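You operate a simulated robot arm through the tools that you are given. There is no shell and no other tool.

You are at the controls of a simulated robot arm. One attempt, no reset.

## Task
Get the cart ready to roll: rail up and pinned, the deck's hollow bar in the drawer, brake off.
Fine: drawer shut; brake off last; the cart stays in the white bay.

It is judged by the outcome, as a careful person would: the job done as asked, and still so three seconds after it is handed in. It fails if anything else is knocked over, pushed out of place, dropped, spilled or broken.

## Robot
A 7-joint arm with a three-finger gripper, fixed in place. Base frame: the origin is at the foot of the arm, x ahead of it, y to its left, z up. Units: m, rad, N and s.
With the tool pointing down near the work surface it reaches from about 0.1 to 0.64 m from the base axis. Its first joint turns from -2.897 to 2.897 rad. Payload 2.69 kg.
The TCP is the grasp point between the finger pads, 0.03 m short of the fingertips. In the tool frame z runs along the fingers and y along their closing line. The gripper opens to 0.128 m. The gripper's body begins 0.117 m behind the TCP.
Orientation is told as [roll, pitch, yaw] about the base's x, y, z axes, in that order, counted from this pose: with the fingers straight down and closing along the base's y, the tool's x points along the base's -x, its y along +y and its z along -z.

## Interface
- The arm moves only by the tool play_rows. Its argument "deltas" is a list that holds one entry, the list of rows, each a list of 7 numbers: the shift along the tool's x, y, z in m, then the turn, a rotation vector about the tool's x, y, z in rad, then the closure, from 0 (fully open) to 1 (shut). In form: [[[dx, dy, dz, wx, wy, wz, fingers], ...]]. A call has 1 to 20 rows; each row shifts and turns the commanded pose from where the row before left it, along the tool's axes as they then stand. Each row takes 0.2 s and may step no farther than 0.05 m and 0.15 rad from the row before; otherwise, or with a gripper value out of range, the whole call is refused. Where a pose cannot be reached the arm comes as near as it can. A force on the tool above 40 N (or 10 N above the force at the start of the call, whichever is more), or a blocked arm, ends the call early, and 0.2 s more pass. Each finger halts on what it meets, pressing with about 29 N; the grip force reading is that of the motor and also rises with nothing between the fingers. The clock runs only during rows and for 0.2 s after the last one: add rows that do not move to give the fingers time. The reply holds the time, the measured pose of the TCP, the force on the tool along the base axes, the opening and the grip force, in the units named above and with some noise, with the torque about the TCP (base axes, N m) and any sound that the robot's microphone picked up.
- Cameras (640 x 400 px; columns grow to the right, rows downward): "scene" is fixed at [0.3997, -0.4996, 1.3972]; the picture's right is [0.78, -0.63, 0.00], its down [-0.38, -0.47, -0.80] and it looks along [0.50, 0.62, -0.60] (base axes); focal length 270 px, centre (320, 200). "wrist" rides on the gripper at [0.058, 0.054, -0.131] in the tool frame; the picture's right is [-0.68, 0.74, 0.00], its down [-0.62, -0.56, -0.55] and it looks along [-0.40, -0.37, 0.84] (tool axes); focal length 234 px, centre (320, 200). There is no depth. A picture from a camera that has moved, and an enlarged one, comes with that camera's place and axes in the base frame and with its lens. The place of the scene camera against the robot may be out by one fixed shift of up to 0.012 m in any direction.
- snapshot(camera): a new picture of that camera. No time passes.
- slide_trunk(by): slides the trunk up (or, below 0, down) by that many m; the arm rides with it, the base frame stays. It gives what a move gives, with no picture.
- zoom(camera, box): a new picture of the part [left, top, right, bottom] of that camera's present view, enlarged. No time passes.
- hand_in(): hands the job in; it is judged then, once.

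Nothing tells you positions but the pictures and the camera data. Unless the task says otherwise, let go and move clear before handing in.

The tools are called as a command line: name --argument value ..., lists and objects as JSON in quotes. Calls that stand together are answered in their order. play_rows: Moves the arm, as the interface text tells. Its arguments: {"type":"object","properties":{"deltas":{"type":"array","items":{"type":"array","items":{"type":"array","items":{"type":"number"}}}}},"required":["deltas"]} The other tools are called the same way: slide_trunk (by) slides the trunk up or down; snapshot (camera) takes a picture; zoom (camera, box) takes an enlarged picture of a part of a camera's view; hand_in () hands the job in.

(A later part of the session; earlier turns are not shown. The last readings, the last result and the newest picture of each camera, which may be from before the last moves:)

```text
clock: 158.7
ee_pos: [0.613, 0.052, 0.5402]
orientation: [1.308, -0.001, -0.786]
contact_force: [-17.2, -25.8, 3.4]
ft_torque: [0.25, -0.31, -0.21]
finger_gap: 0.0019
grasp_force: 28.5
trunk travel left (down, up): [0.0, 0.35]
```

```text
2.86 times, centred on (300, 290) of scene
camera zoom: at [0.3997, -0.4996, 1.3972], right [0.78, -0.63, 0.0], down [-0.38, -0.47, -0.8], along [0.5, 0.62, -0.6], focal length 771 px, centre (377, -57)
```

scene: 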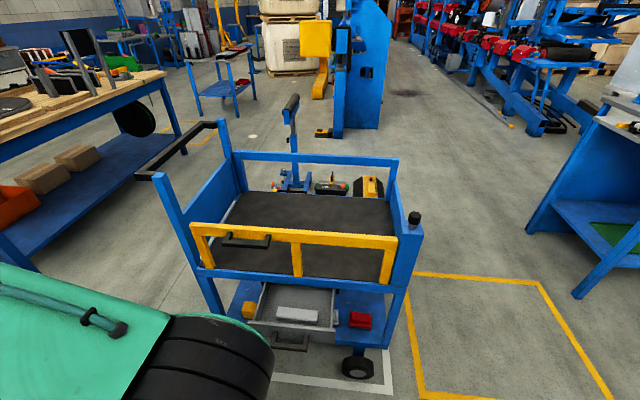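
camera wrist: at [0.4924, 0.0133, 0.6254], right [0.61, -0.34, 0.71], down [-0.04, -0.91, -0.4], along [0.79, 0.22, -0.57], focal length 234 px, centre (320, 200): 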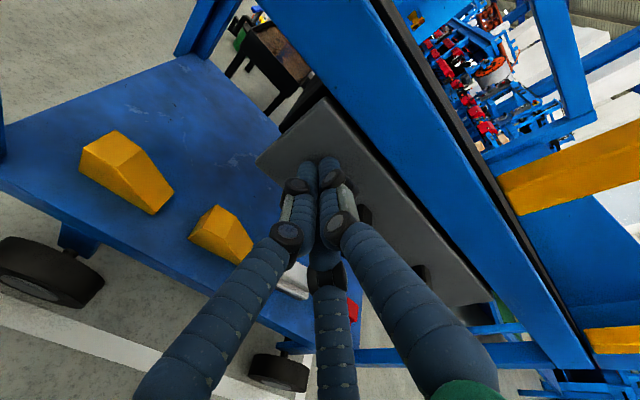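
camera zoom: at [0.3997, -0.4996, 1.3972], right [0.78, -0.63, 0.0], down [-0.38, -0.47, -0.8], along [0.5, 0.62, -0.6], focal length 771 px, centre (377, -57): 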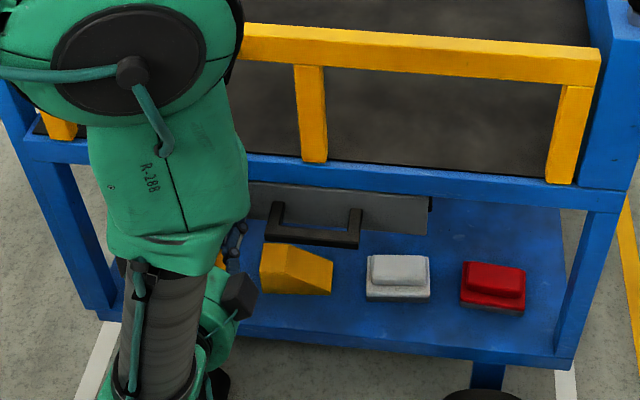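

The drawer is shut with the bar inside, pressing firmly on its stop. Now for the brake: I back away and look closely at the lower shelf and wheels.

play_rows --deltas '[[[0, -0.0078, -0.029, 0, 0, 0, 1], [0, -0.0078, -0.029, 0, 0, 0, 1], [0, -0.0078, -0.029, 0, 0, 0, 1], [0, -0.0078, -0.029, 0, 0, 0, 1], [-0.03, -0.0078, -0.029, 0, 0, 0, 1], [-0.03, -0.0078, -0.029, 0, 0, 0, 1], [-0.04, -0.015, 0.004, 0, 0, 0, 1], [-0.04, -0.015, 0.004, 0, 0, 0, 1], [-0.04, -0.015, 0.004, 0, 0, 0, 1]]]'

snapshot --camera "wrist"

snapshot --camera "scene"

```text
clock: 160.7
ee_pos: [0.614, -0.2012, 0.4932]
orientation: [1.308, -0.002, -0.784]
contact_force: [-1.1, 1.3, 0.8]
ft_torque: [-0.03, -0.04, -0.03]
finger_gap: 0.0022
grasp_force: 28.9
trunk travel left (down, up): [0.0, 0.35]
```

```text
taken
camera wrist: at [0.4925, -0.2397, 0.579], right [0.61, -0.34, 0.71], down [-0.04, -0.91, -0.4], along [0.79, 0.22, -0.57], focal length 234 px, centre (320, 200)
```

wrist: 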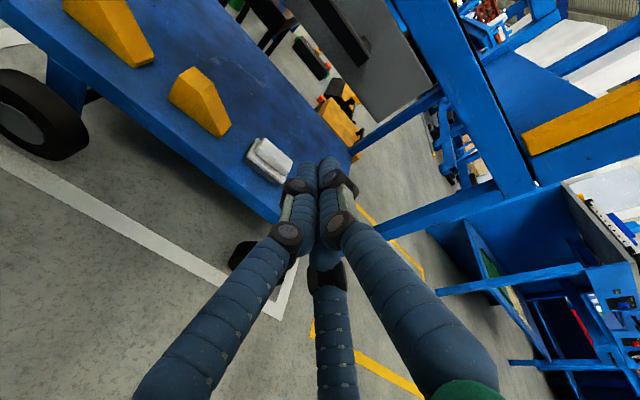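

```text
taken
```

scene: 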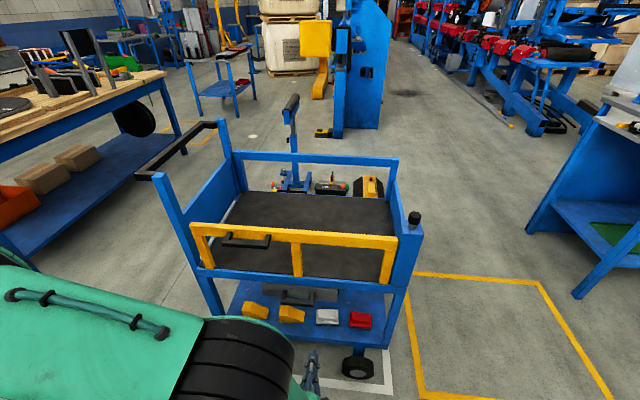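

zoom --camera "wrist" --box '[220, 110, 360, 220]'

zoom --camera "wrist" --box '[0, 0, 240, 180]'

zoom --camera "scene" --box '[290, 290, 410, 390]'

zoom --camera "wrist" --box '[280, 0, 440, 180]'

```text
3.64 times, centred on (290, 165) of wrist
camera zoom: at [0.4925, -0.2397, 0.579], right [0.61, -0.34, 0.71], down [-0.04, -0.91, -0.4], along [0.79, 0.22, -0.57], focal length 852 px, centre (429, 327)
```

zoom: 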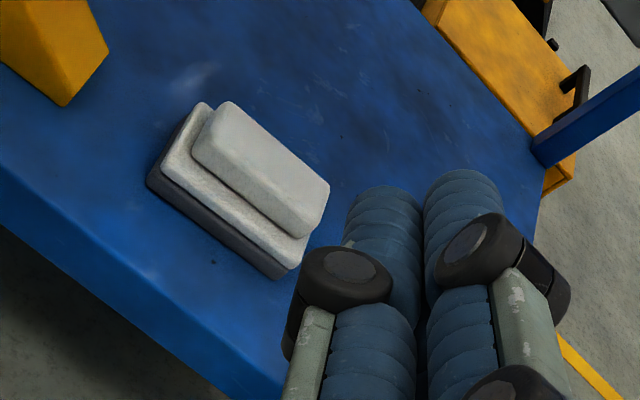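

```text
2.22 times, centred on (120, 90) of wrist
camera zoom: at [0.4925, -0.2397, 0.579], right [0.61, -0.34, 0.71], down [-0.04, -0.91, -0.4], along [0.79, 0.22, -0.57], focal length 520 px, centre (764, 444)
```

zoom: 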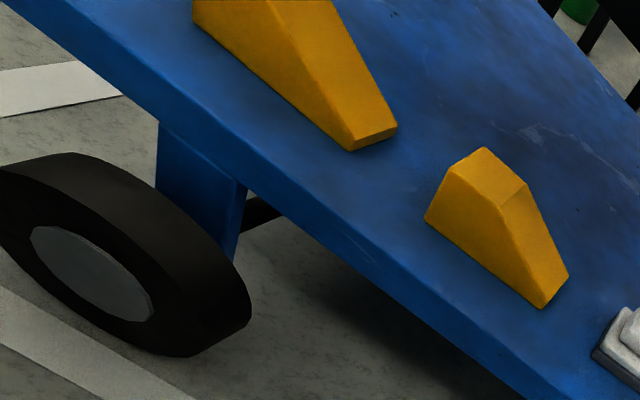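

```text
4.00 times, centred on (350, 340) of scene
camera zoom: at [0.3997, -0.4996, 1.3972], right [0.78, -0.63, 0.0], down [-0.38, -0.47, -0.8], along [0.5, 0.62, -0.6], focal length 1080 px, centre (200, -360)
```

zoom: 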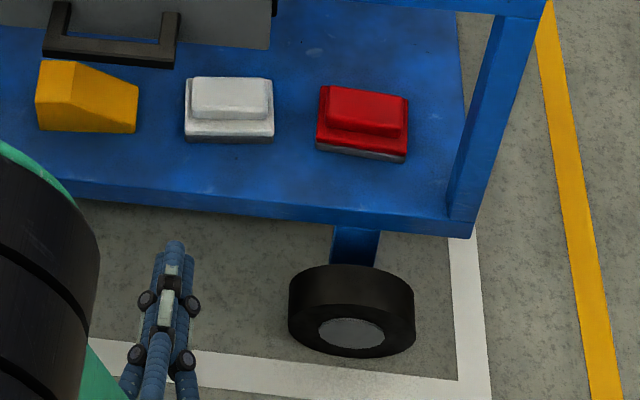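

```text
2.22 times, centred on (360, 90) of wrist
camera zoom: at [0.4925, -0.2397, 0.579], right [0.61, -0.34, 0.71], down [-0.04, -0.91, -0.4], along [0.79, 0.22, -0.57], focal length 520 px, centre (231, 444)
```

zoom: 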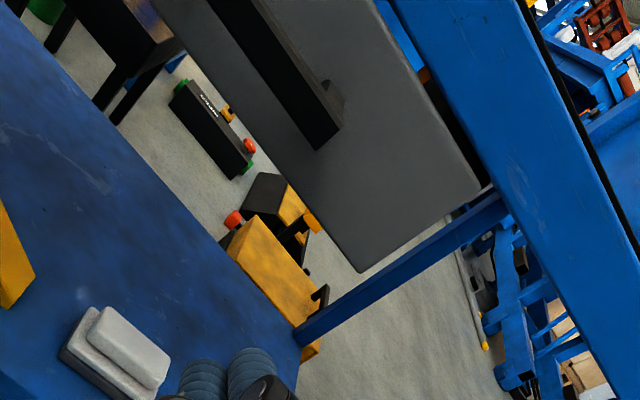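

The white block is clearly a pad on a dark base. I shift right to see the red one next to it just as well and compare their heights.

play_rows --deltas '[[[-0.04, 0, 0, 0, 0, 0, 1], [-0.04, 0, 0, 0, 0, 0, 1], [-0.04, 0, 0, 0, 0, 0, 1], [-0.04, 0, 0, 0, 0, 0, 1], [0, 0, 0, 0, 0, 0, 1]]]'

snapshot --camera "wrist"

zoom --camera "wrist" --box '[150, 60, 330, 200]'

```text
clock: 161.9
ee_pos: [0.7276, -0.3129, 0.4936]
orientation: [1.309, -0.002, -0.785]
contact_force: [-0.3, 0.0, 0.6]
ft_torque: [-0.01, 0.02, 0.01]
finger_gap: 0.0021
grasp_force: 29.0
trunk travel left (down, up): [0.0, 0.35]
```

```text
taken
camera wrist: at [0.6069, -0.3524, 0.5795], right [0.61, -0.34, 0.71], down [-0.04, -0.91, -0.4], along [0.79, 0.22, -0.57], focal length 234 px, centre (320, 200)
```

wrist: 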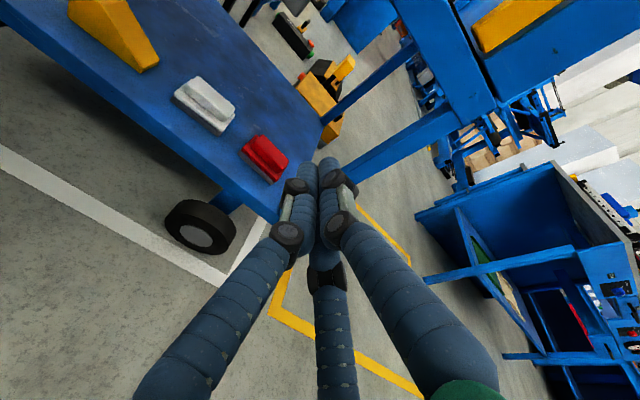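

```text
2.86 times, centred on (240, 130) of wrist
camera zoom: at [0.6069, -0.3524, 0.5795], right [0.61, -0.34, 0.71], down [-0.04, -0.91, -0.4], along [0.79, 0.22, -0.57], focal length 669 px, centre (549, 400)
```

zoom: 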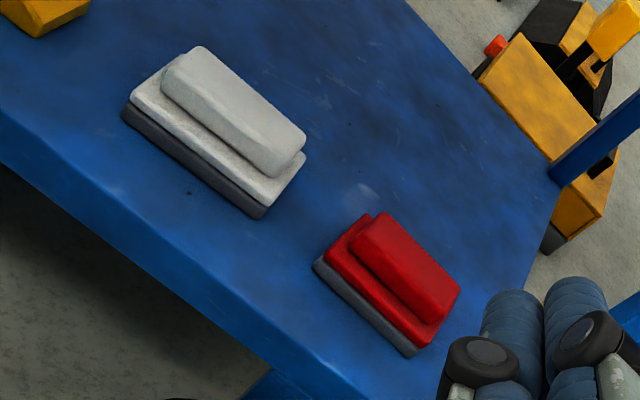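

zoom --camera "wrist" --box '[165, 65, 245, 145]'

zoom --camera "wrist" --box '[225, 120, 305, 200]'

```text
5.00 times, centred on (205, 105) of wrist
camera zoom: at [0.6069, -0.3524, 0.5795], right [0.61, -0.34, 0.71], down [-0.04, -0.91, -0.4], along [0.79, 0.22, -0.57], focal length 1171 px, centre (895, 675)
```

zoom: 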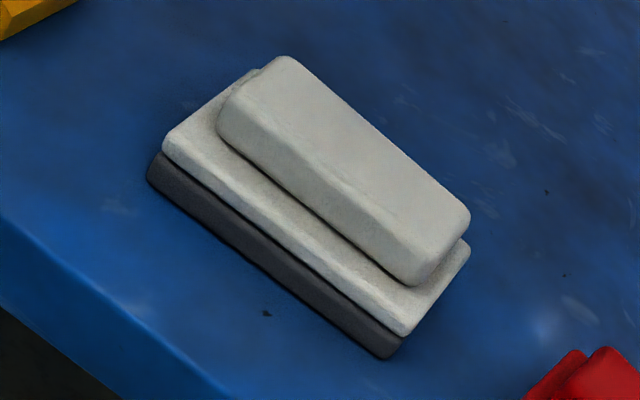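

```text
5.00 times, centred on (265, 160) of wrist
camera zoom: at [0.6069, -0.3524, 0.5795], right [0.61, -0.34, 0.71], down [-0.04, -0.91, -0.4], along [0.79, 0.22, -0.57], focal length 1171 px, centre (595, 400)
```

zoom: 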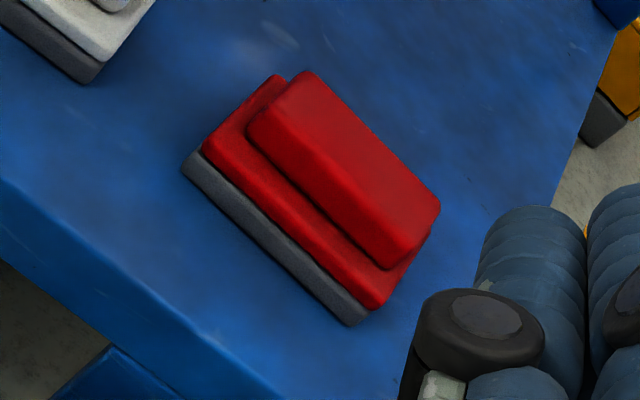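

The white pad stands about 5 mm higher over its base than the red one, so red is pressed in (brake set) and white is the release. Before touching it I check that the rail, pin and drawer are still as they should be.

zoom --camera "scene" --box '[140, 130, 440, 330]'

play_rows --deltas '[[[0.0368, -0.0109, -0.0069, 0, 0, 0, 1], [0.0368, -0.0109, -0.0069, 0, 0, 0, 1], [0.0368, -0.0109, -0.0069, 0, 0, 0, 1], [0.0368, -0.0109, -0.0069, 0, 0, 0, 1], [0.0368, -0.0109, -0.0069, 0, 0, 0, 1], [0, 0, 0, 0.0758, -0.1003, 0.0447, 1], [0, 0, 0, 0.0758, -0.1003, 0.0447, 1], [0, 0, 0, 0.0758, -0.1003, 0.0447, 1], [0, 0, 0, 0.0758, -0.1003, 0.0447, 1], [0, 0, 0, 0, 0, 0, 1]]]'

snapshot --camera "wrist"

snapshot --camera "scene"

```text
2.00 times, centred on (290, 230) of scene
camera zoom: at [0.3997, -0.4996, 1.3972], right [0.78, -0.63, 0.0], down [-0.38, -0.47, -0.8], along [0.5, 0.62, -0.6], focal length 540 px, centre (380, 140)
```

zoom: 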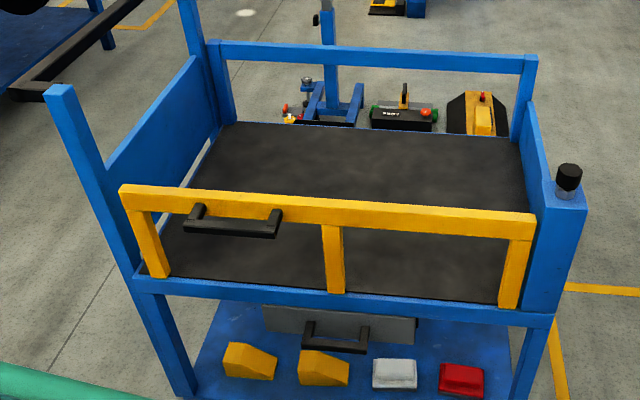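

```text
clock: 164.1
ee_pos: [0.5639, -0.218, 0.4494]
orientation: [1.0, -0.001, -1.224]
contact_force: [-0.1, -0.2, -0.3]
ft_torque: [0.02, -0.04, 0.0]
finger_gap: 0.0021
grasp_force: 29.2
trunk travel left (down, up): [0.0, 0.35]
```

```text
taken
camera wrist: at [0.4675, -0.1918, 0.5655], right [0.6, -0.5, 0.62], down [-0.51, -0.84, -0.18], along [0.61, -0.21, -0.76], focal length 234 px, centre (320, 200)
```

wrist: 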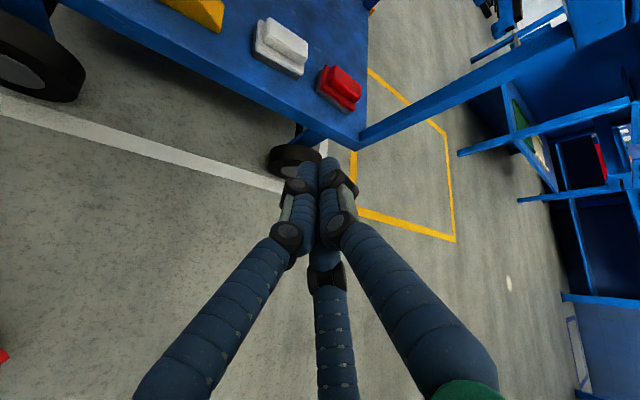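

```text
taken
```

scene: 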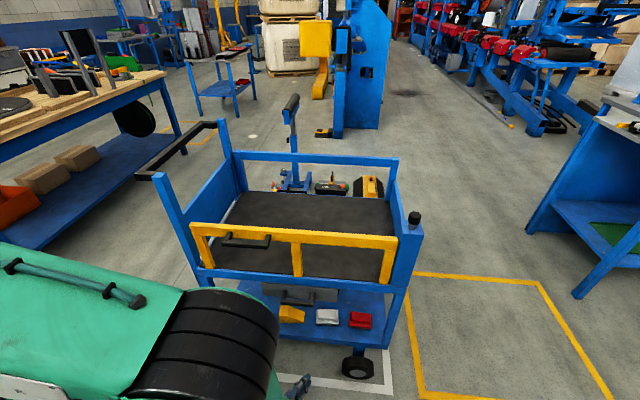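

Rail, pin and drawer are all fine. I measure the white pad once more from here.

zoom --camera "wrist" --box '[230, 0, 380, 120]'

```text
3.33 times, centred on (305, 60) of wrist
camera zoom: at [0.4675, -0.1918, 0.5655], right [0.6, -0.5, 0.62], down [-0.51, -0.84, -0.18], along [0.61, -0.21, -0.76], focal length 781 px, centre (370, 667)
```

zoom: 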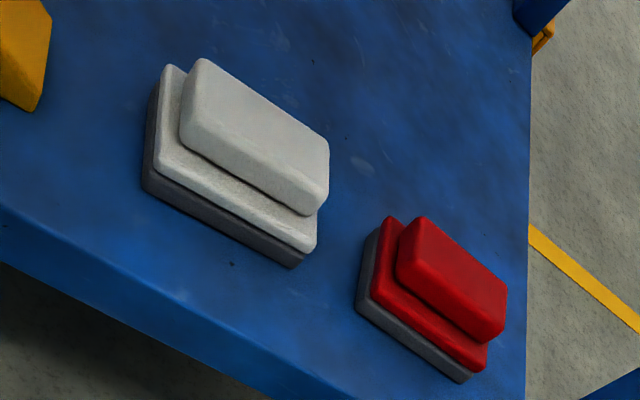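

I go low first in front of the shelf, well under the drawer handle, so that I can then move in horizontally over the white pad.

play_rows --deltas '[[[0.02, -0.0167, 0.0263, 0, 0, 0, 1], [0.02, -0.0167, 0.0263, 0, 0, 0, 1], [0.02, -0.0167, 0.0263, 0, 0, 0, 1], [0.02, -0.0167, 0.0263, 0, 0, 0, 1], [0.02, -0.0167, 0.0263, 0, 0, 0, 1], [0, 0, 0, 0, 0, 0, 1]]]'

snapshot --camera "wrist"

snapshot --camera "scene"

```text
clock: 165.5
ee_pos: [0.5915, -0.1025, 0.3087]
orientation: [1.001, 0.002, -1.225]
contact_force: [0.1, -0.5, -0.7]
ft_torque: [0.01, 0.0, -0.02]
finger_gap: 0.0022
grasp_force: 29.1
trunk travel left (down, up): [0.0, 0.35]
```

```text
taken
camera wrist: at [0.4961, -0.0753, 0.4239], right [0.6, -0.5, 0.62], down [-0.51, -0.84, -0.18], along [0.61, -0.21, -0.76], focal length 234 px, centre (320, 200)
```

wrist: 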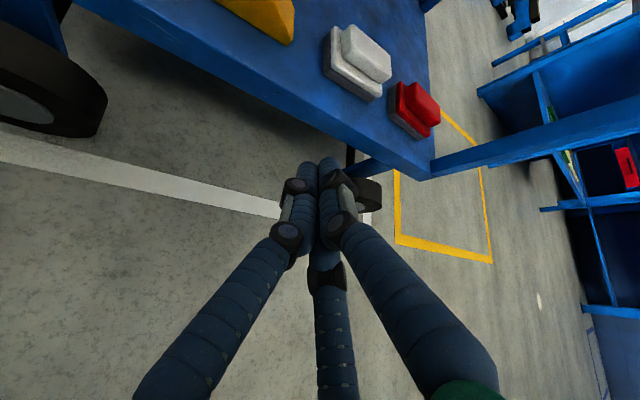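

```text
taken
```

scene: 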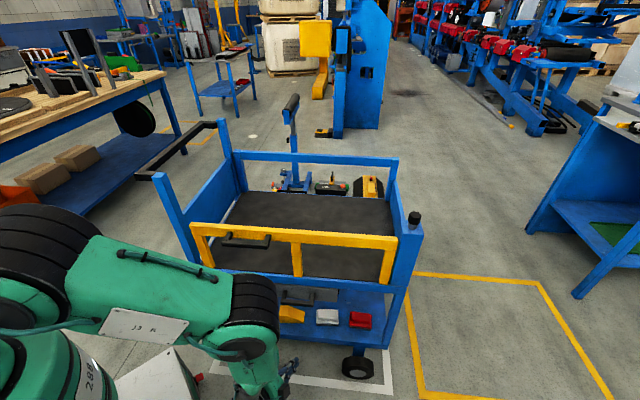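

zoom --camera "wrist" --box '[300, 10, 460, 150]'

```text
2.86 times, centred on (380, 80) of wrist
camera zoom: at [0.4961, -0.0753, 0.4239], right [0.6, -0.5, 0.62], down [-0.51, -0.84, -0.18], along [0.61, -0.21, -0.76], focal length 669 px, centre (149, 543)
```

zoom: 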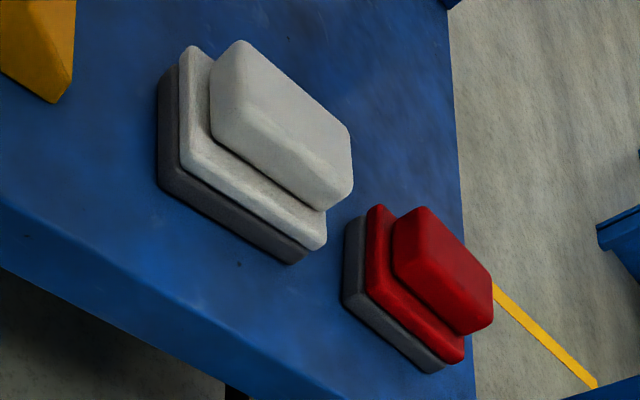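

The white pad again measures about 4 mm higher than red, so it is the one to press. I move in horizontally above it.

play_rows --deltas '[[[0, 0.0189, 0.0295, 0, 0, 0, 1], [0, 0.0189, 0.0295, 0, 0, 0, 1], [0, 0.0189, 0.0295, 0, 0, 0, 1], [0, 0.0189, 0.0295, 0, 0, 0, 1], [0, 0, 0, 0, 0, 0, 1]]]'

snapshot --camera "wrist"

zoom --camera "scene" --box '[200, 230, 400, 390]'

```text
clock: 166.7
ee_pos: [0.724, -0.0538, 0.3076]
orientation: [1.002, -0.001, -1.222]
contact_force: [-0.2, 0.0, 0.0]
ft_torque: [-0.01, 0.02, 0.0]
finger_gap: 0.0023
grasp_force: 29.0
trunk travel left (down, up): [0.0, 0.35]
```

```text
taken
camera wrist: at [0.6272, -0.0275, 0.4242], right [0.6, -0.5, 0.62], down [-0.51, -0.84, -0.18], along [0.61, -0.21, -0.76], focal length 234 px, centre (320, 200)
```

wrist: 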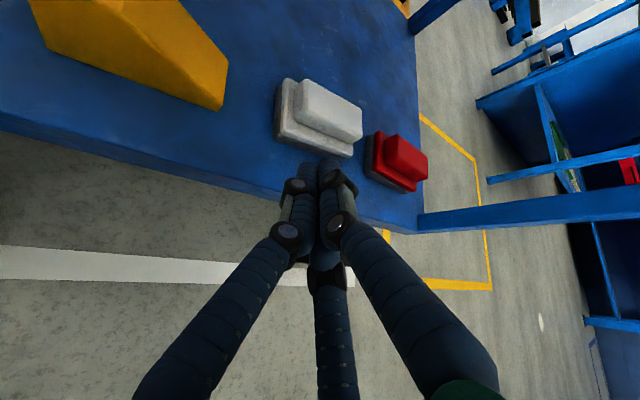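

```text
2.50 times, centred on (300, 310) of scene
camera zoom: at [0.3997, -0.4996, 1.3972], right [0.78, -0.63, 0.0], down [-0.38, -0.47, -0.8], along [0.5, 0.62, -0.6], focal length 675 px, centre (370, -75)
```

zoom: 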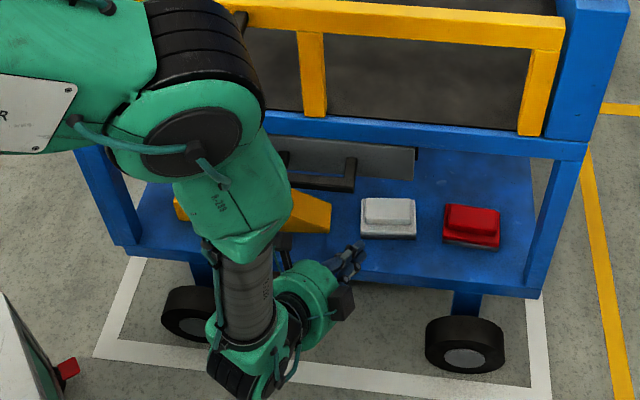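

play_rows --deltas '[[[0, 0.0178, 0.0277, 0, 0, 0, 1], [0, 0.0178, 0.0277, 0, 0, 0, 1], [0, 0.0173, 0.027, 0, 0, 0, 1], [0, 0, 0, 0, 0, 0, 1]]]'

snapshot --camera "wrist"

zoom --camera "scene" --box '[200, 230, 400, 390]'

```text
clock: 167.7
ee_pos: [0.8157, -0.0221, 0.307]
orientation: [1.003, 0.0, -1.221]
contact_force: [0.0, 0.1, 0.5]
ft_torque: [-0.02, 0.0, 0.0]
finger_gap: 0.0022
grasp_force: 28.9
trunk travel left (down, up): [0.0, 0.35]
```

```text
taken
camera wrist: at [0.7187, 0.0053, 0.4235], right [0.6, -0.5, 0.62], down [-0.51, -0.84, -0.18], along [0.61, -0.21, -0.76], focal length 234 px, centre (320, 200)
```

wrist: 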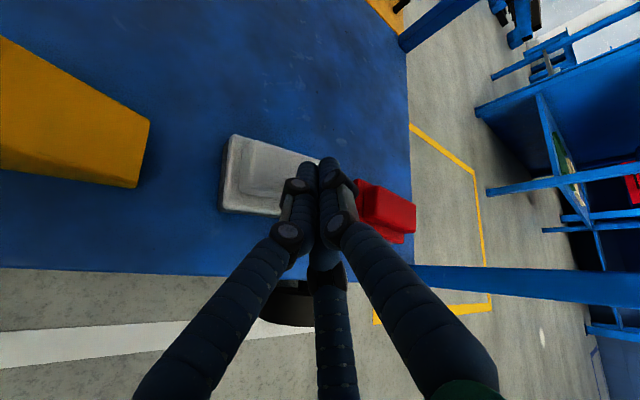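

```text
2.50 times, centred on (300, 310) of scene
camera zoom: at [0.3997, -0.4996, 1.3972], right [0.78, -0.63, 0.0], down [-0.38, -0.47, -0.8], along [0.5, 0.62, -0.6], focal length 675 px, centre (370, -75)
```

zoom: 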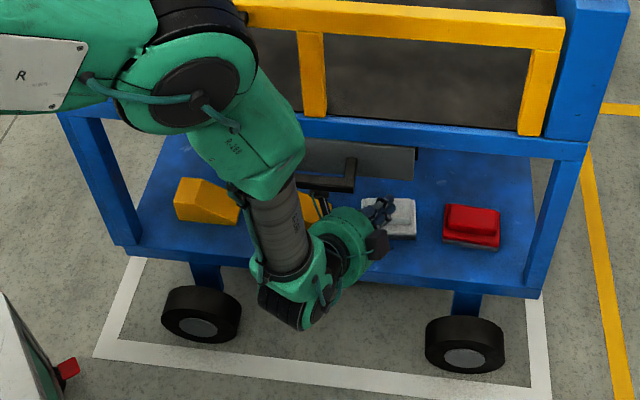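

The fingertips are over the pad's centre. I press straight down in small steps.

play_rows --deltas '[[[0, -0.0042, 0.0027, 0, 0, 0, 1], [0, -0.0042, 0.0027, 0, 0, 0, 1], [0, -0.0025, 0.0016, 0, 0, 0, 1]]]'

zoom --camera "wrist" --box '[200, 100, 440, 260]'

```text
clock: 168.5
ee_pos: [0.8151, -0.0207, 0.2954]
orientation: [1.002, -0.001, -1.223]
contact_force: [0.1, 0.2, 0.2]
ft_torque: [-0.02, 0.01, -0.04]
finger_gap: 0.0024
grasp_force: 28.8
trunk travel left (down, up): [0.0, 0.35]
```

```text
2.50 times, centred on (320, 180) of wrist
camera zoom: at [0.7188, 0.0053, 0.4107], right [0.6, -0.5, 0.62], down [-0.51, -0.84, -0.18], along [0.61, -0.21, -0.76], focal length 585 px, centre (320, 250)
```

zoom: 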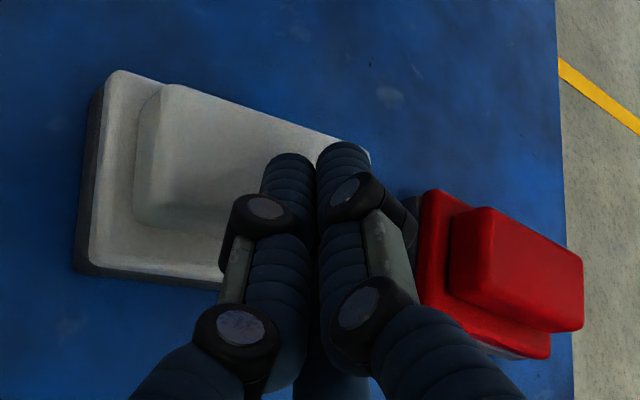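

play_rows --deltas '[[[0.008, 0, 0, 0, 0, 0, 1], [0, -0.0034, 0.0022, 0, 0, 0, 1], [0, -0.0034, 0.0022, 0, 0, 0, 1]]]'

```text
clock: 169.3
ee_pos: [0.8134, -0.014, 0.2873]
orientation: [1.002, 0.0, -1.222]
contact_force: [0.1, 0.7, 0.0]
ft_torque: [-0.02, 0.03, -0.01]
finger_gap: 0.002
grasp_force: 28.6
trunk travel left (down, up): [0.0, 0.35]
```

play_rows --deltas '[[[0, -0.0034, 0.0022, 0, 0, 0, 1], [0, -0.0034, 0.0022, 0, 0, 0, 1], [0, -0.0034, 0.0022, 0, 0, 0, 1]]]'

zoom --camera "wrist" --box '[200, 100, 440, 260]'

zoom --camera "scene" --box '[280, 280, 400, 360]'

```text
clock: 169.8
ee_pos: [0.8169, -0.0128, 0.2867]
orientation: [1.01, -0.002, -1.221]
contact_force: [-2.2, -0.5, 14.0]
ft_torque: [0.11, -0.16, 0.03]
finger_gap: 0.0019
grasp_force: 29.4
trunk travel left (down, up): [0.0, 0.35]
stopped in row 2: the force on the tool passed its limit at 48 N (the readings are from after the stop); the commanded pose is now the measured one
```

```text
2.50 times, centred on (320, 180) of wrist
camera zoom: at [0.719, 0.0128, 0.4015], right [0.6, -0.5, 0.62], down [-0.51, -0.84, -0.19], along [0.62, -0.21, -0.76], focal length 585 px, centre (320, 250)
```

zoom: 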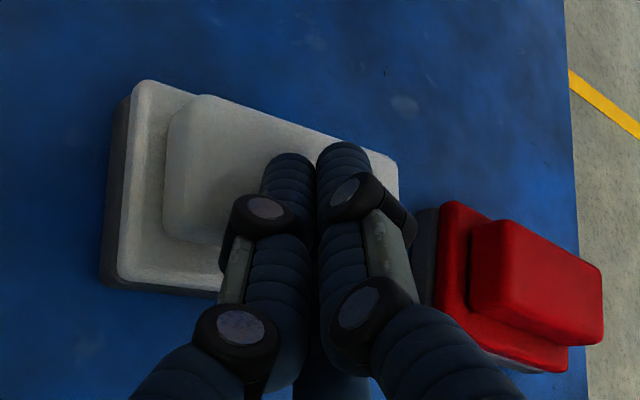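

```text
5.00 times, centred on (340, 320) of scene
camera zoom: at [0.3997, -0.4996, 1.3972], right [0.78, -0.63, 0.0], down [-0.38, -0.47, -0.8], along [0.5, 0.62, -0.6], focal length 1350 px, centre (220, -400)
```

zoom: 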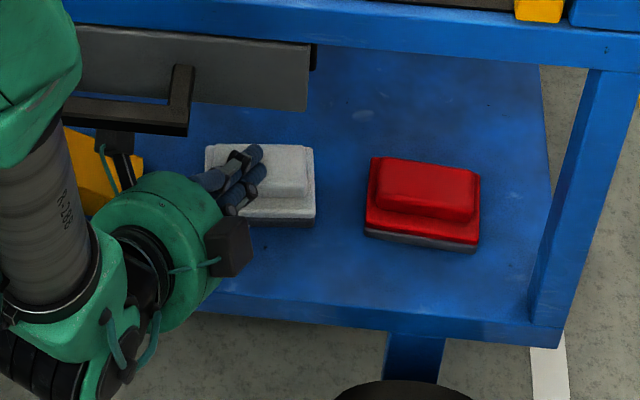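

The pad met my fingers rigidly at 48 N without moving. I lift off and look whether anything changed.

play_rows --deltas '[[[0, 0.0084, -0.0054, 0, 0, 0, 1], [0, 0.0084, -0.0054, 0, 0, 0, 1], [0, -0.0189, -0.0295, 0, 0, 0, 1], [0, -0.0189, -0.0295, 0, 0, 0, 1], [0, -0.0189, -0.0295, 0, 0, 0, 1], [0, 0, 0, 0, 0, 0, 1]]]'

snapshot --camera "wrist"

zoom --camera "wrist" --box '[250, 60, 440, 200]'

zoom --camera "scene" --box '[290, 290, 410, 390]'

```text
clock: 171.2
ee_pos: [0.7148, -0.0492, 0.3033]
orientation: [1.007, -0.002, -1.22]
contact_force: [0.0, -0.1, -0.3]
ft_torque: [-0.02, 0.0, 0.01]
finger_gap: 0.0022
grasp_force: 28.6
trunk travel left (down, up): [0.0, 0.35]
```

```text
taken
camera wrist: at [0.6183, -0.0228, 0.4194], right [0.6, -0.5, 0.62], down [-0.51, -0.84, -0.18], along [0.62, -0.21, -0.76], focal length 234 px, centre (320, 200)
```

wrist: 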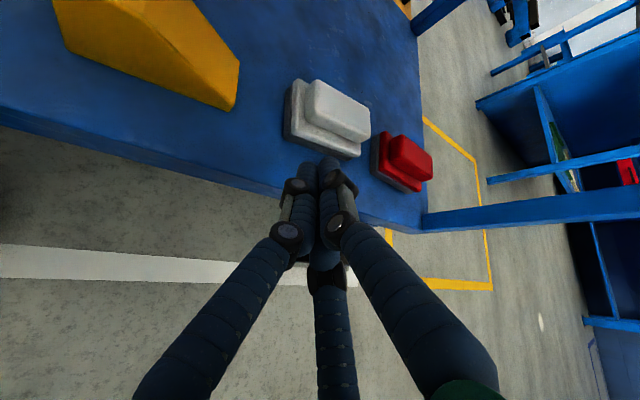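

```text
2.86 times, centred on (345, 130) of wrist
camera zoom: at [0.6183, -0.0228, 0.4194], right [0.6, -0.5, 0.62], down [-0.51, -0.84, -0.18], along [0.62, -0.21, -0.76], focal length 669 px, centre (249, 400)
```

zoom: 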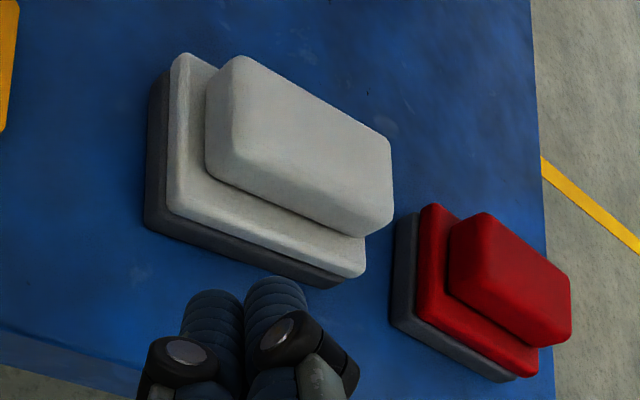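

```text
4.00 times, centred on (350, 340) of scene
camera zoom: at [0.3997, -0.4996, 1.3972], right [0.78, -0.63, 0.0], down [-0.38, -0.47, -0.8], along [0.5, 0.62, -0.6], focal length 1080 px, centre (200, -360)
```

zoom: 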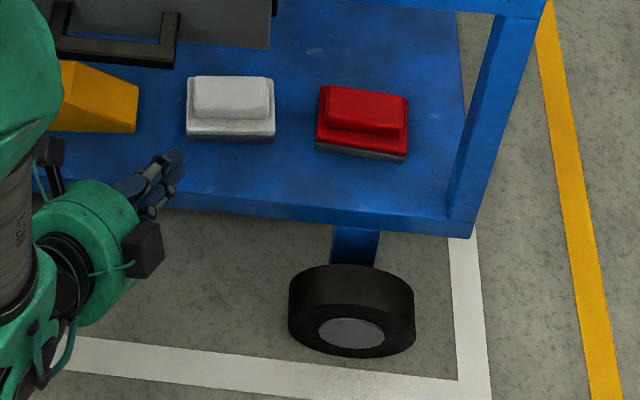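

Nothing changed at the pads; they seem to be solid items lying on the shelf like the chocks, so the brake must be elsewhere. I look around the cart's left end and wheels.

zoom --camera "scene" --box '[125, 110, 245, 200]'

zoom --camera "wrist" --box '[0, 0, 260, 200]'

zoom --camera "scene" --box '[180, 240, 300, 390]'

zoom --camera "scene" --box '[300, 300, 440, 400]'

```text
4.44 times, centred on (185, 155) of scene
camera zoom: at [0.3997, -0.4996, 1.3972], right [0.78, -0.63, 0.0], down [-0.38, -0.47, -0.8], along [0.5, 0.62, -0.6], focal length 1200 px, centre (920, 400)
```

zoom: 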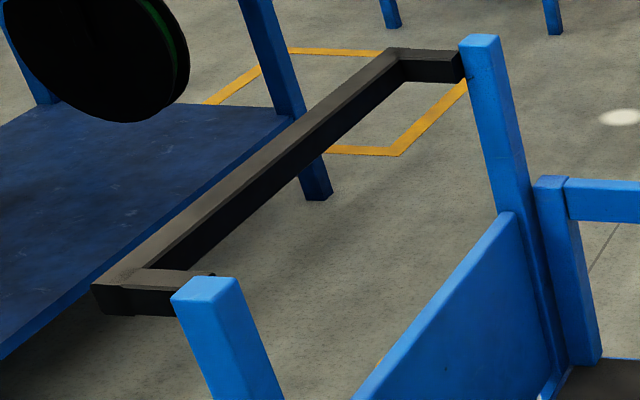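

```text
2.00 times, centred on (130, 100) of wrist
camera zoom: at [0.6183, -0.0228, 0.4194], right [0.6, -0.5, 0.62], down [-0.51, -0.84, -0.18], along [0.62, -0.21, -0.76], focal length 468 px, centre (700, 400)
```

zoom: 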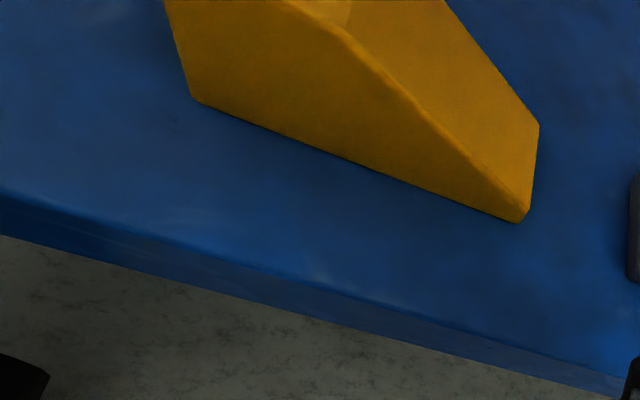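

```text
2.67 times, centred on (240, 315) of scene
camera zoom: at [0.3997, -0.4996, 1.3972], right [0.78, -0.63, 0.0], down [-0.38, -0.47, -0.8], along [0.5, 0.62, -0.6], focal length 720 px, centre (533, -107)
```

zoom: 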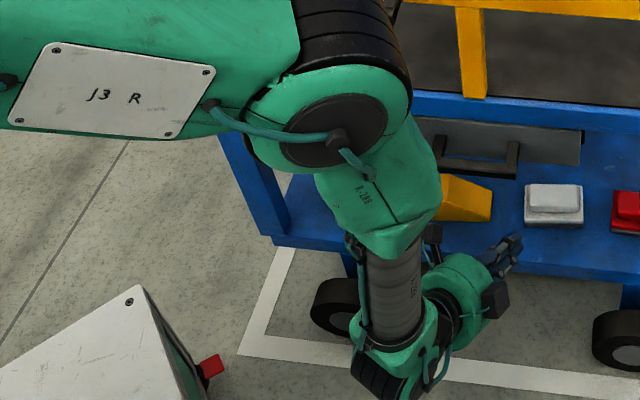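

```text
4.00 times, centred on (370, 350) of scene
camera zoom: at [0.3997, -0.4996, 1.3972], right [0.78, -0.63, 0.0], down [-0.38, -0.47, -0.8], along [0.5, 0.62, -0.6], focal length 1080 px, centre (120, -400)
```

zoom: 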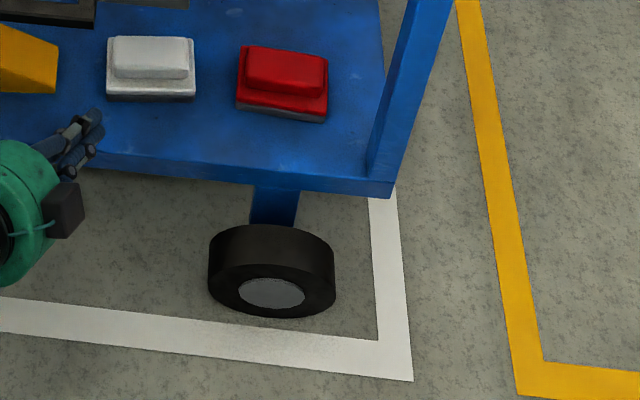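

To judge whether the pads are pedals at all, I take a picture of the red one from exactly the same relative viewpoint as the last one of the white.

play_rows --deltas '[[[-0.0337, 0.0086, 0.0134, 0, 0, 0, 1], [-0.0337, 0.0086, 0.0134, 0, 0, 0, 1], [-0.0337, 0.0086, 0.0134, 0, 0, 0, 1], [-0.0337, 0.0086, 0.0134, 0, 0, 0, 1], [0, 0, 0, 0, 0, 0, 1]]]'

zoom --camera "wrist" --box '[250, 60, 440, 200]'

snapshot --camera "wrist"

```text
clock: 172.4
ee_pos: [0.8214, -0.1552, 0.3043]
orientation: [1.007, 0.0, -1.222]
contact_force: [-1.3, 0.8, -0.7]
ft_torque: [-0.02, -0.01, -0.02]
finger_gap: 0.0022
grasp_force: 28.8
trunk travel left (down, up): [0.0, 0.35]
```

```text
2.86 times, centred on (345, 130) of wrist
camera zoom: at [0.7253, -0.1286, 0.4201], right [0.6, -0.5, 0.62], down [-0.51, -0.84, -0.18], along [0.62, -0.21, -0.76], focal length 669 px, centre (249, 400)
```

zoom: 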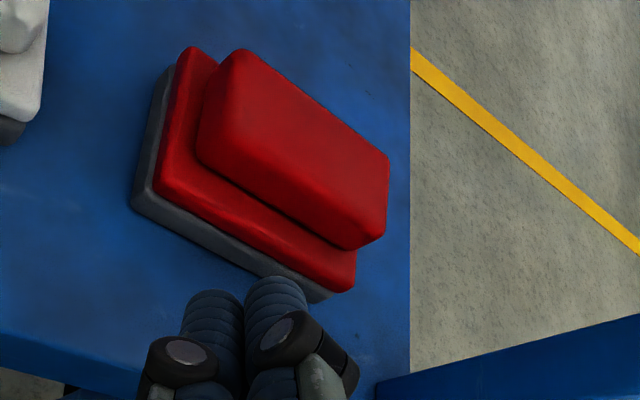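

```text
taken
camera wrist: at [0.7253, -0.1286, 0.4201], right [0.6, -0.5, 0.62], down [-0.51, -0.84, -0.18], along [0.62, -0.21, -0.76], focal length 234 px, centre (320, 200)
```

wrist: 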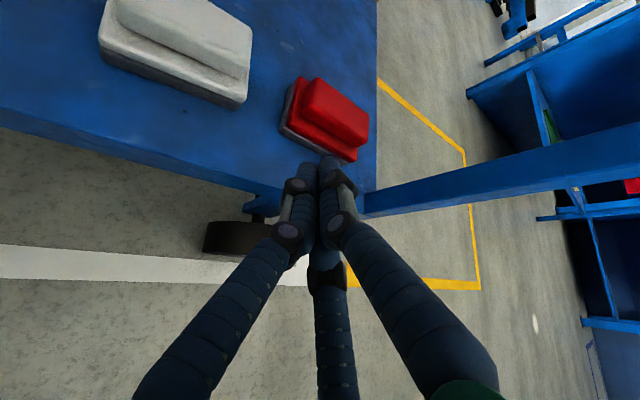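

The red one lies at a different angle than the white one, so these are loose items, not pedals. I back out and search for the brake, next at the cart's left end by the push handle.

play_rows --deltas '[[[0, -0.0189, -0.0295, 0, 0, 0, 1], [0, -0.0189, -0.0295, 0, 0, 0, 1], [0, -0.0189, -0.0295, 0, 0, 0, 1], [0, -0.0189, -0.0295, 0, 0, 0, 1], [0, -0.0189, -0.0295, 0, 0, 0, 1], [0, -0.0189, -0.0295, 0, 0, 0, 1], [0, 0.0337, -0.0216, 0, 0, 0, 1], [0, 0.0337, -0.0216, 0, 0, 0, 1], [0, 0.0337, -0.0216, 0, 0, 0, 1], [0, 0.0337, -0.0216, 0, 0, 0, 1], [0, 0.0337, -0.0216, 0, 0, 0, 1], [0, 0.0337, -0.0216, 0, 0, 0, 1], [0, 0.0337, -0.0216, 0, 0, 0, 1], [0, 0.0337, -0.0216, 0, 0, 0, 1], [0, 0.0337, -0.0216, 0, 0, 0, 1], [0, 0.0337, -0.0216, 0, 0, 0, 1], [0, 0.0337, -0.0216, 0, 0, 0, 1], [0, 0.0337, -0.0216, 0, 0, 0, 1], [0, 0.0337, -0.0216, 0, 0, 0, 1], [0, 0.0337, -0.0216, 0, 0, 0, 1]]]'

play_rows --deltas '[[[0, 0.0337, -0.0216, 0, 0, 0, 1], [0, 0.0337, -0.0216, 0, 0, 0, 1], [0, 0.0337, -0.0216, 0, 0, 0, 1], [0, 0, 0, 0.143, 0, 0, 1], [0, 0, 0, 0.143, 0, 0, 1], [0, 0, 0, 0.143, 0, 0, 1], [0, 0, 0, 0.143, 0, 0, 1], [0, 0, 0, 0.143, 0, 0, 1], [0, 0, 0, 0.143, 0, 0, 1], [0, 0, 0, 0.143, 0, 0, 1]]]'

snapshot --camera "scene"

```text
clock: 176.6
ee_pos: [0.6218, -0.227, 0.8629]
orientation: [1.007, 0.001, -1.221]
contact_force: [0.8, -0.6, -0.3]
ft_torque: [0.0, -0.06, 0.03]
finger_gap: 0.0022
grasp_force: 29.0
trunk travel left (down, up): [0.0, 0.35]
```

```text
clock: 178.8
ee_pos: [0.6036, -0.2197, 0.9687]
orientation: [0.531, -0.001, -1.222]
contact_force: [0.4, 0.3, 0.2]
ft_torque: [0.01, -0.04, -0.01]
finger_gap: 0.0021
grasp_force: 29.2
out of reach, approached as far as the arm can: row 7, 8, 9, 10
trunk travel left (down, up): [0.0, 0.35]
```

```text
taken
```

scene: 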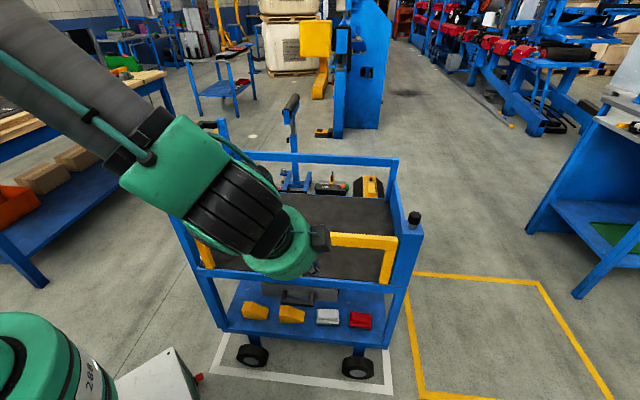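

play_rows --deltas '[[[0, 0, 0, 0, 0.0675, -0.115, 1], [0, 0, 0, 0, 0.0675, -0.115, 1], [0, 0, 0, 0, 0.0675, -0.115, 1], [0, 0, 0, 0, 0.0675, -0.115, 1], [0, 0, 0, 0.133, 0, 0, 1], [0, 0, 0, 0.133, 0, 0, 1], [0, 0, 0, 0.133, 0, 0, 1], [0, 0, 0, 0.133, 0, 0, 1], [0, 0, 0, 0, 0, -0.137, 1], [0, 0, 0, 0, 0, -0.137, 1], [0, 0, 0, 0, 0, -0.137, 1], [0, 0, 0, 0, 0, -0.137, 1], [0, 0, 0, 0, 0, -0.137, 1]]]'

snapshot --camera "scene"

```text
clock: 181.6
ee_pos: [0.6036, -0.2202, 0.9683]
orientation: [0.263, -0.208, -0.027]
contact_force: [-0.6, 0.7, 1.0]
ft_torque: [-0.03, 0.01, 0.0]
finger_gap: 0.0021
grasp_force: 29.4
out of reach, approached as far as the arm can: row 6, 7, 8
trunk travel left (down, up): [0.0, 0.35]
```

```text
taken
```

scene: 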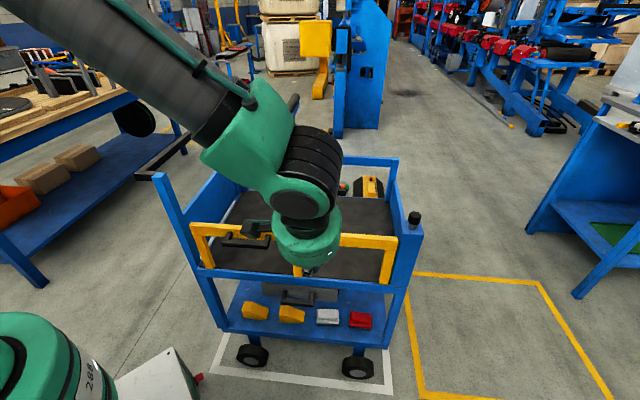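

slide_trunk --by 0.28

play_rows --deltas '[[[0, 0, 0, 0.127, 0.1015, 0, 1], [0, 0, 0, 0.127, 0.1015, 0, 1], [0.035, 0.03, 0, 0, 0, 0, 1], [0.03, 0.035, 0, 0, 0, 0, 1], [0.025, 0.04, 0, 0, 0, 0, 1], [0.025, 0.04, 0, 0, 0, 0, 1], [0.025, 0.04, 0, 0, 0, 0, 1], [0.025, 0.04, 0, 0, 0, 0, 1], [0.025, 0.04, 0, 0, 0, 0, 1], [0.025, 0.04, 0, 0, 0, 0, 1], [0.025, 0.04, 0, 0, 0, 0, 1], [0.025, 0.04, 0, 0, 0, 0, 1]]]'

snapshot --camera "wrist"

snapshot --camera "scene"

```text
clock: 184.5
ee_pos: [0.604, -0.2203, 1.2497]
orientation: [0.26, -0.209, -0.031]
contact_force: [0.5, 0.7, 0.3]
ft_torque: [0.01, -0.01, 0.01]
finger_gap: 0.0022
grasp_force: 28.9
trunk travel left (down, up): [-0.28, 0.07]
```

```text
refused: row 1 steps farther than a row can; nothing moved
```

```text
taken
camera wrist: at [0.518, -0.1994, 1.3752], right [0.64, 0.69, 0.32], down [0.5, -0.7, 0.5], along [0.58, -0.16, -0.8], focal length 234 px, centre (320, 200)
```

wrist: 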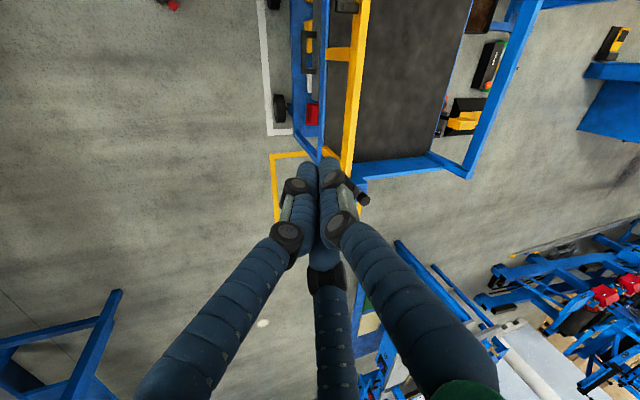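

```text
taken
```

scene: 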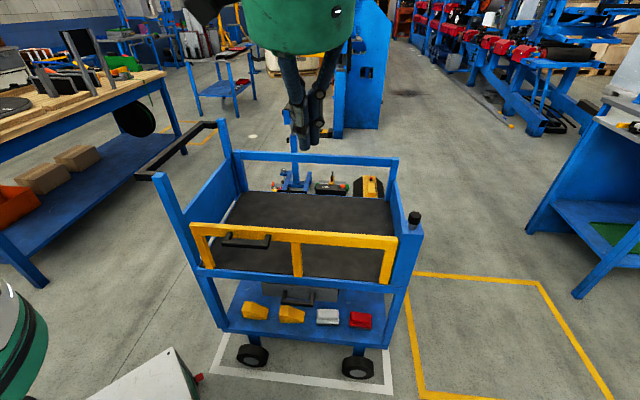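

play_rows --deltas '[[[0, 0, 0, 0.085, 0.068, 0, 1], [0, 0, 0, 0.085, 0.068, 0, 1], [0, 0, 0, 0.085, 0.068, 0, 1], [0.035, 0.03, 0, 0, 0, 0, 1], [0.03, 0.035, 0, 0, 0, 0, 1], [0.025, 0.04, 0, 0, 0, 0, 1], [0.025, 0.04, 0, 0, 0, 0, 1], [0.025, 0.04, 0, 0, 0, 0, 1], [0.025, 0.04, 0, 0, 0, 0, 1], [0.025, 0.04, 0, 0, 0, 0, 1], [0.025, 0.04, 0, 0, 0, 0, 1], [0.025, 0.04, 0, 0, 0, 0, 1], [0.025, 0.04, 0, 0, 0, 0, 1], [0.025, 0.04, 0, 0, 0, 0, 1]]]'

snapshot --camera "wrist"

snapshot --camera "scene"

```text
clock: 187.5
ee_pos: [0.346, 0.0729, 1.269]
orientation: [0.183, -0.142, -0.013]
contact_force: [0.5, 0.4, -0.4]
ft_torque: [-0.02, 0.09, 0.01]
finger_gap: 0.0021
grasp_force: 29.3
out of reach, approached as far as the arm can: row 2, 3, 11, 12, 13, 14
trunk travel left (down, up): [-0.28, 0.07]
```

```text
taken
camera wrist: at [0.2698, 0.1027, 1.3984], right [0.66, 0.72, 0.23], down [0.54, -0.66, 0.52], along [0.52, -0.22, -0.82], focal length 234 px, centre (320, 200)
```

wrist: 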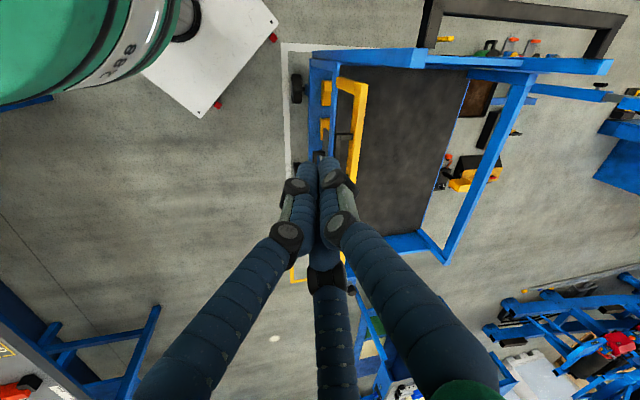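

```text
taken
```

scene: 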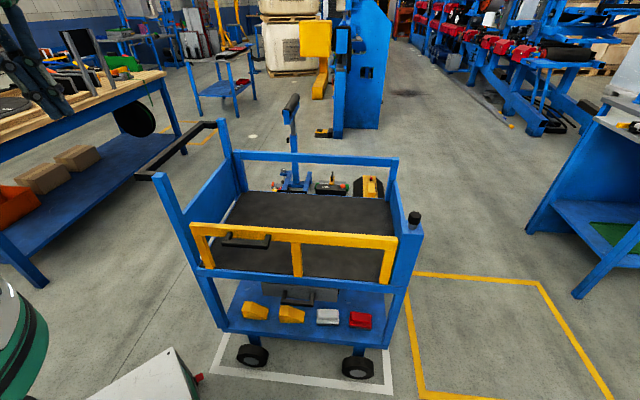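

A useful view of the left end. I zoom on the push handle area and the wheels.

zoom --camera "wrist" --box '[400, 0, 640, 110]'

zoom --camera "wrist" --box '[270, 30, 470, 170]'

zoom --camera "wrist" --box '[420, 70, 640, 270]'

```text
2.67 times, centred on (520, 55) of wrist
camera zoom: at [0.2698, 0.1027, 1.3984], right [0.66, 0.72, 0.23], down [0.54, -0.66, 0.52], along [0.52, -0.22, -0.82], focal length 624 px, centre (-213, 587)
```

zoom: 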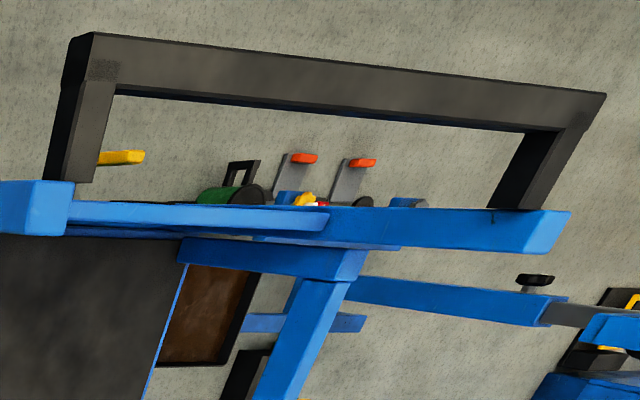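

```text
2.86 times, centred on (370, 100) of wrist
camera zoom: at [0.2698, 0.1027, 1.3984], right [0.66, 0.72, 0.23], down [0.54, -0.66, 0.52], along [0.52, -0.22, -0.82], focal length 669 px, centre (177, 486)
```

zoom: 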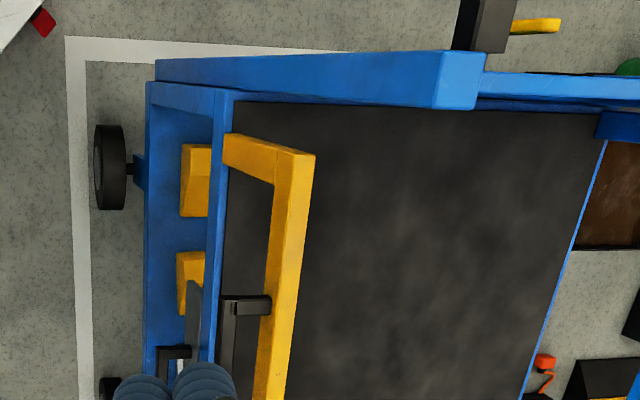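

```text
2.00 times, centred on (530, 170) of wrist
camera zoom: at [0.2698, 0.1027, 1.3984], right [0.66, 0.72, 0.23], down [0.54, -0.66, 0.52], along [0.52, -0.22, -0.82], focal length 468 px, centre (-100, 260)
```

zoom: 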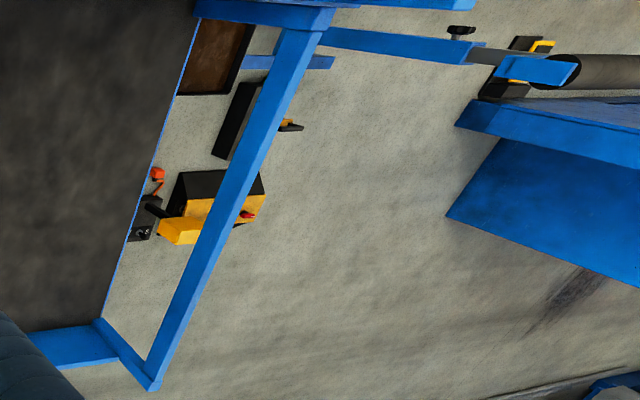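

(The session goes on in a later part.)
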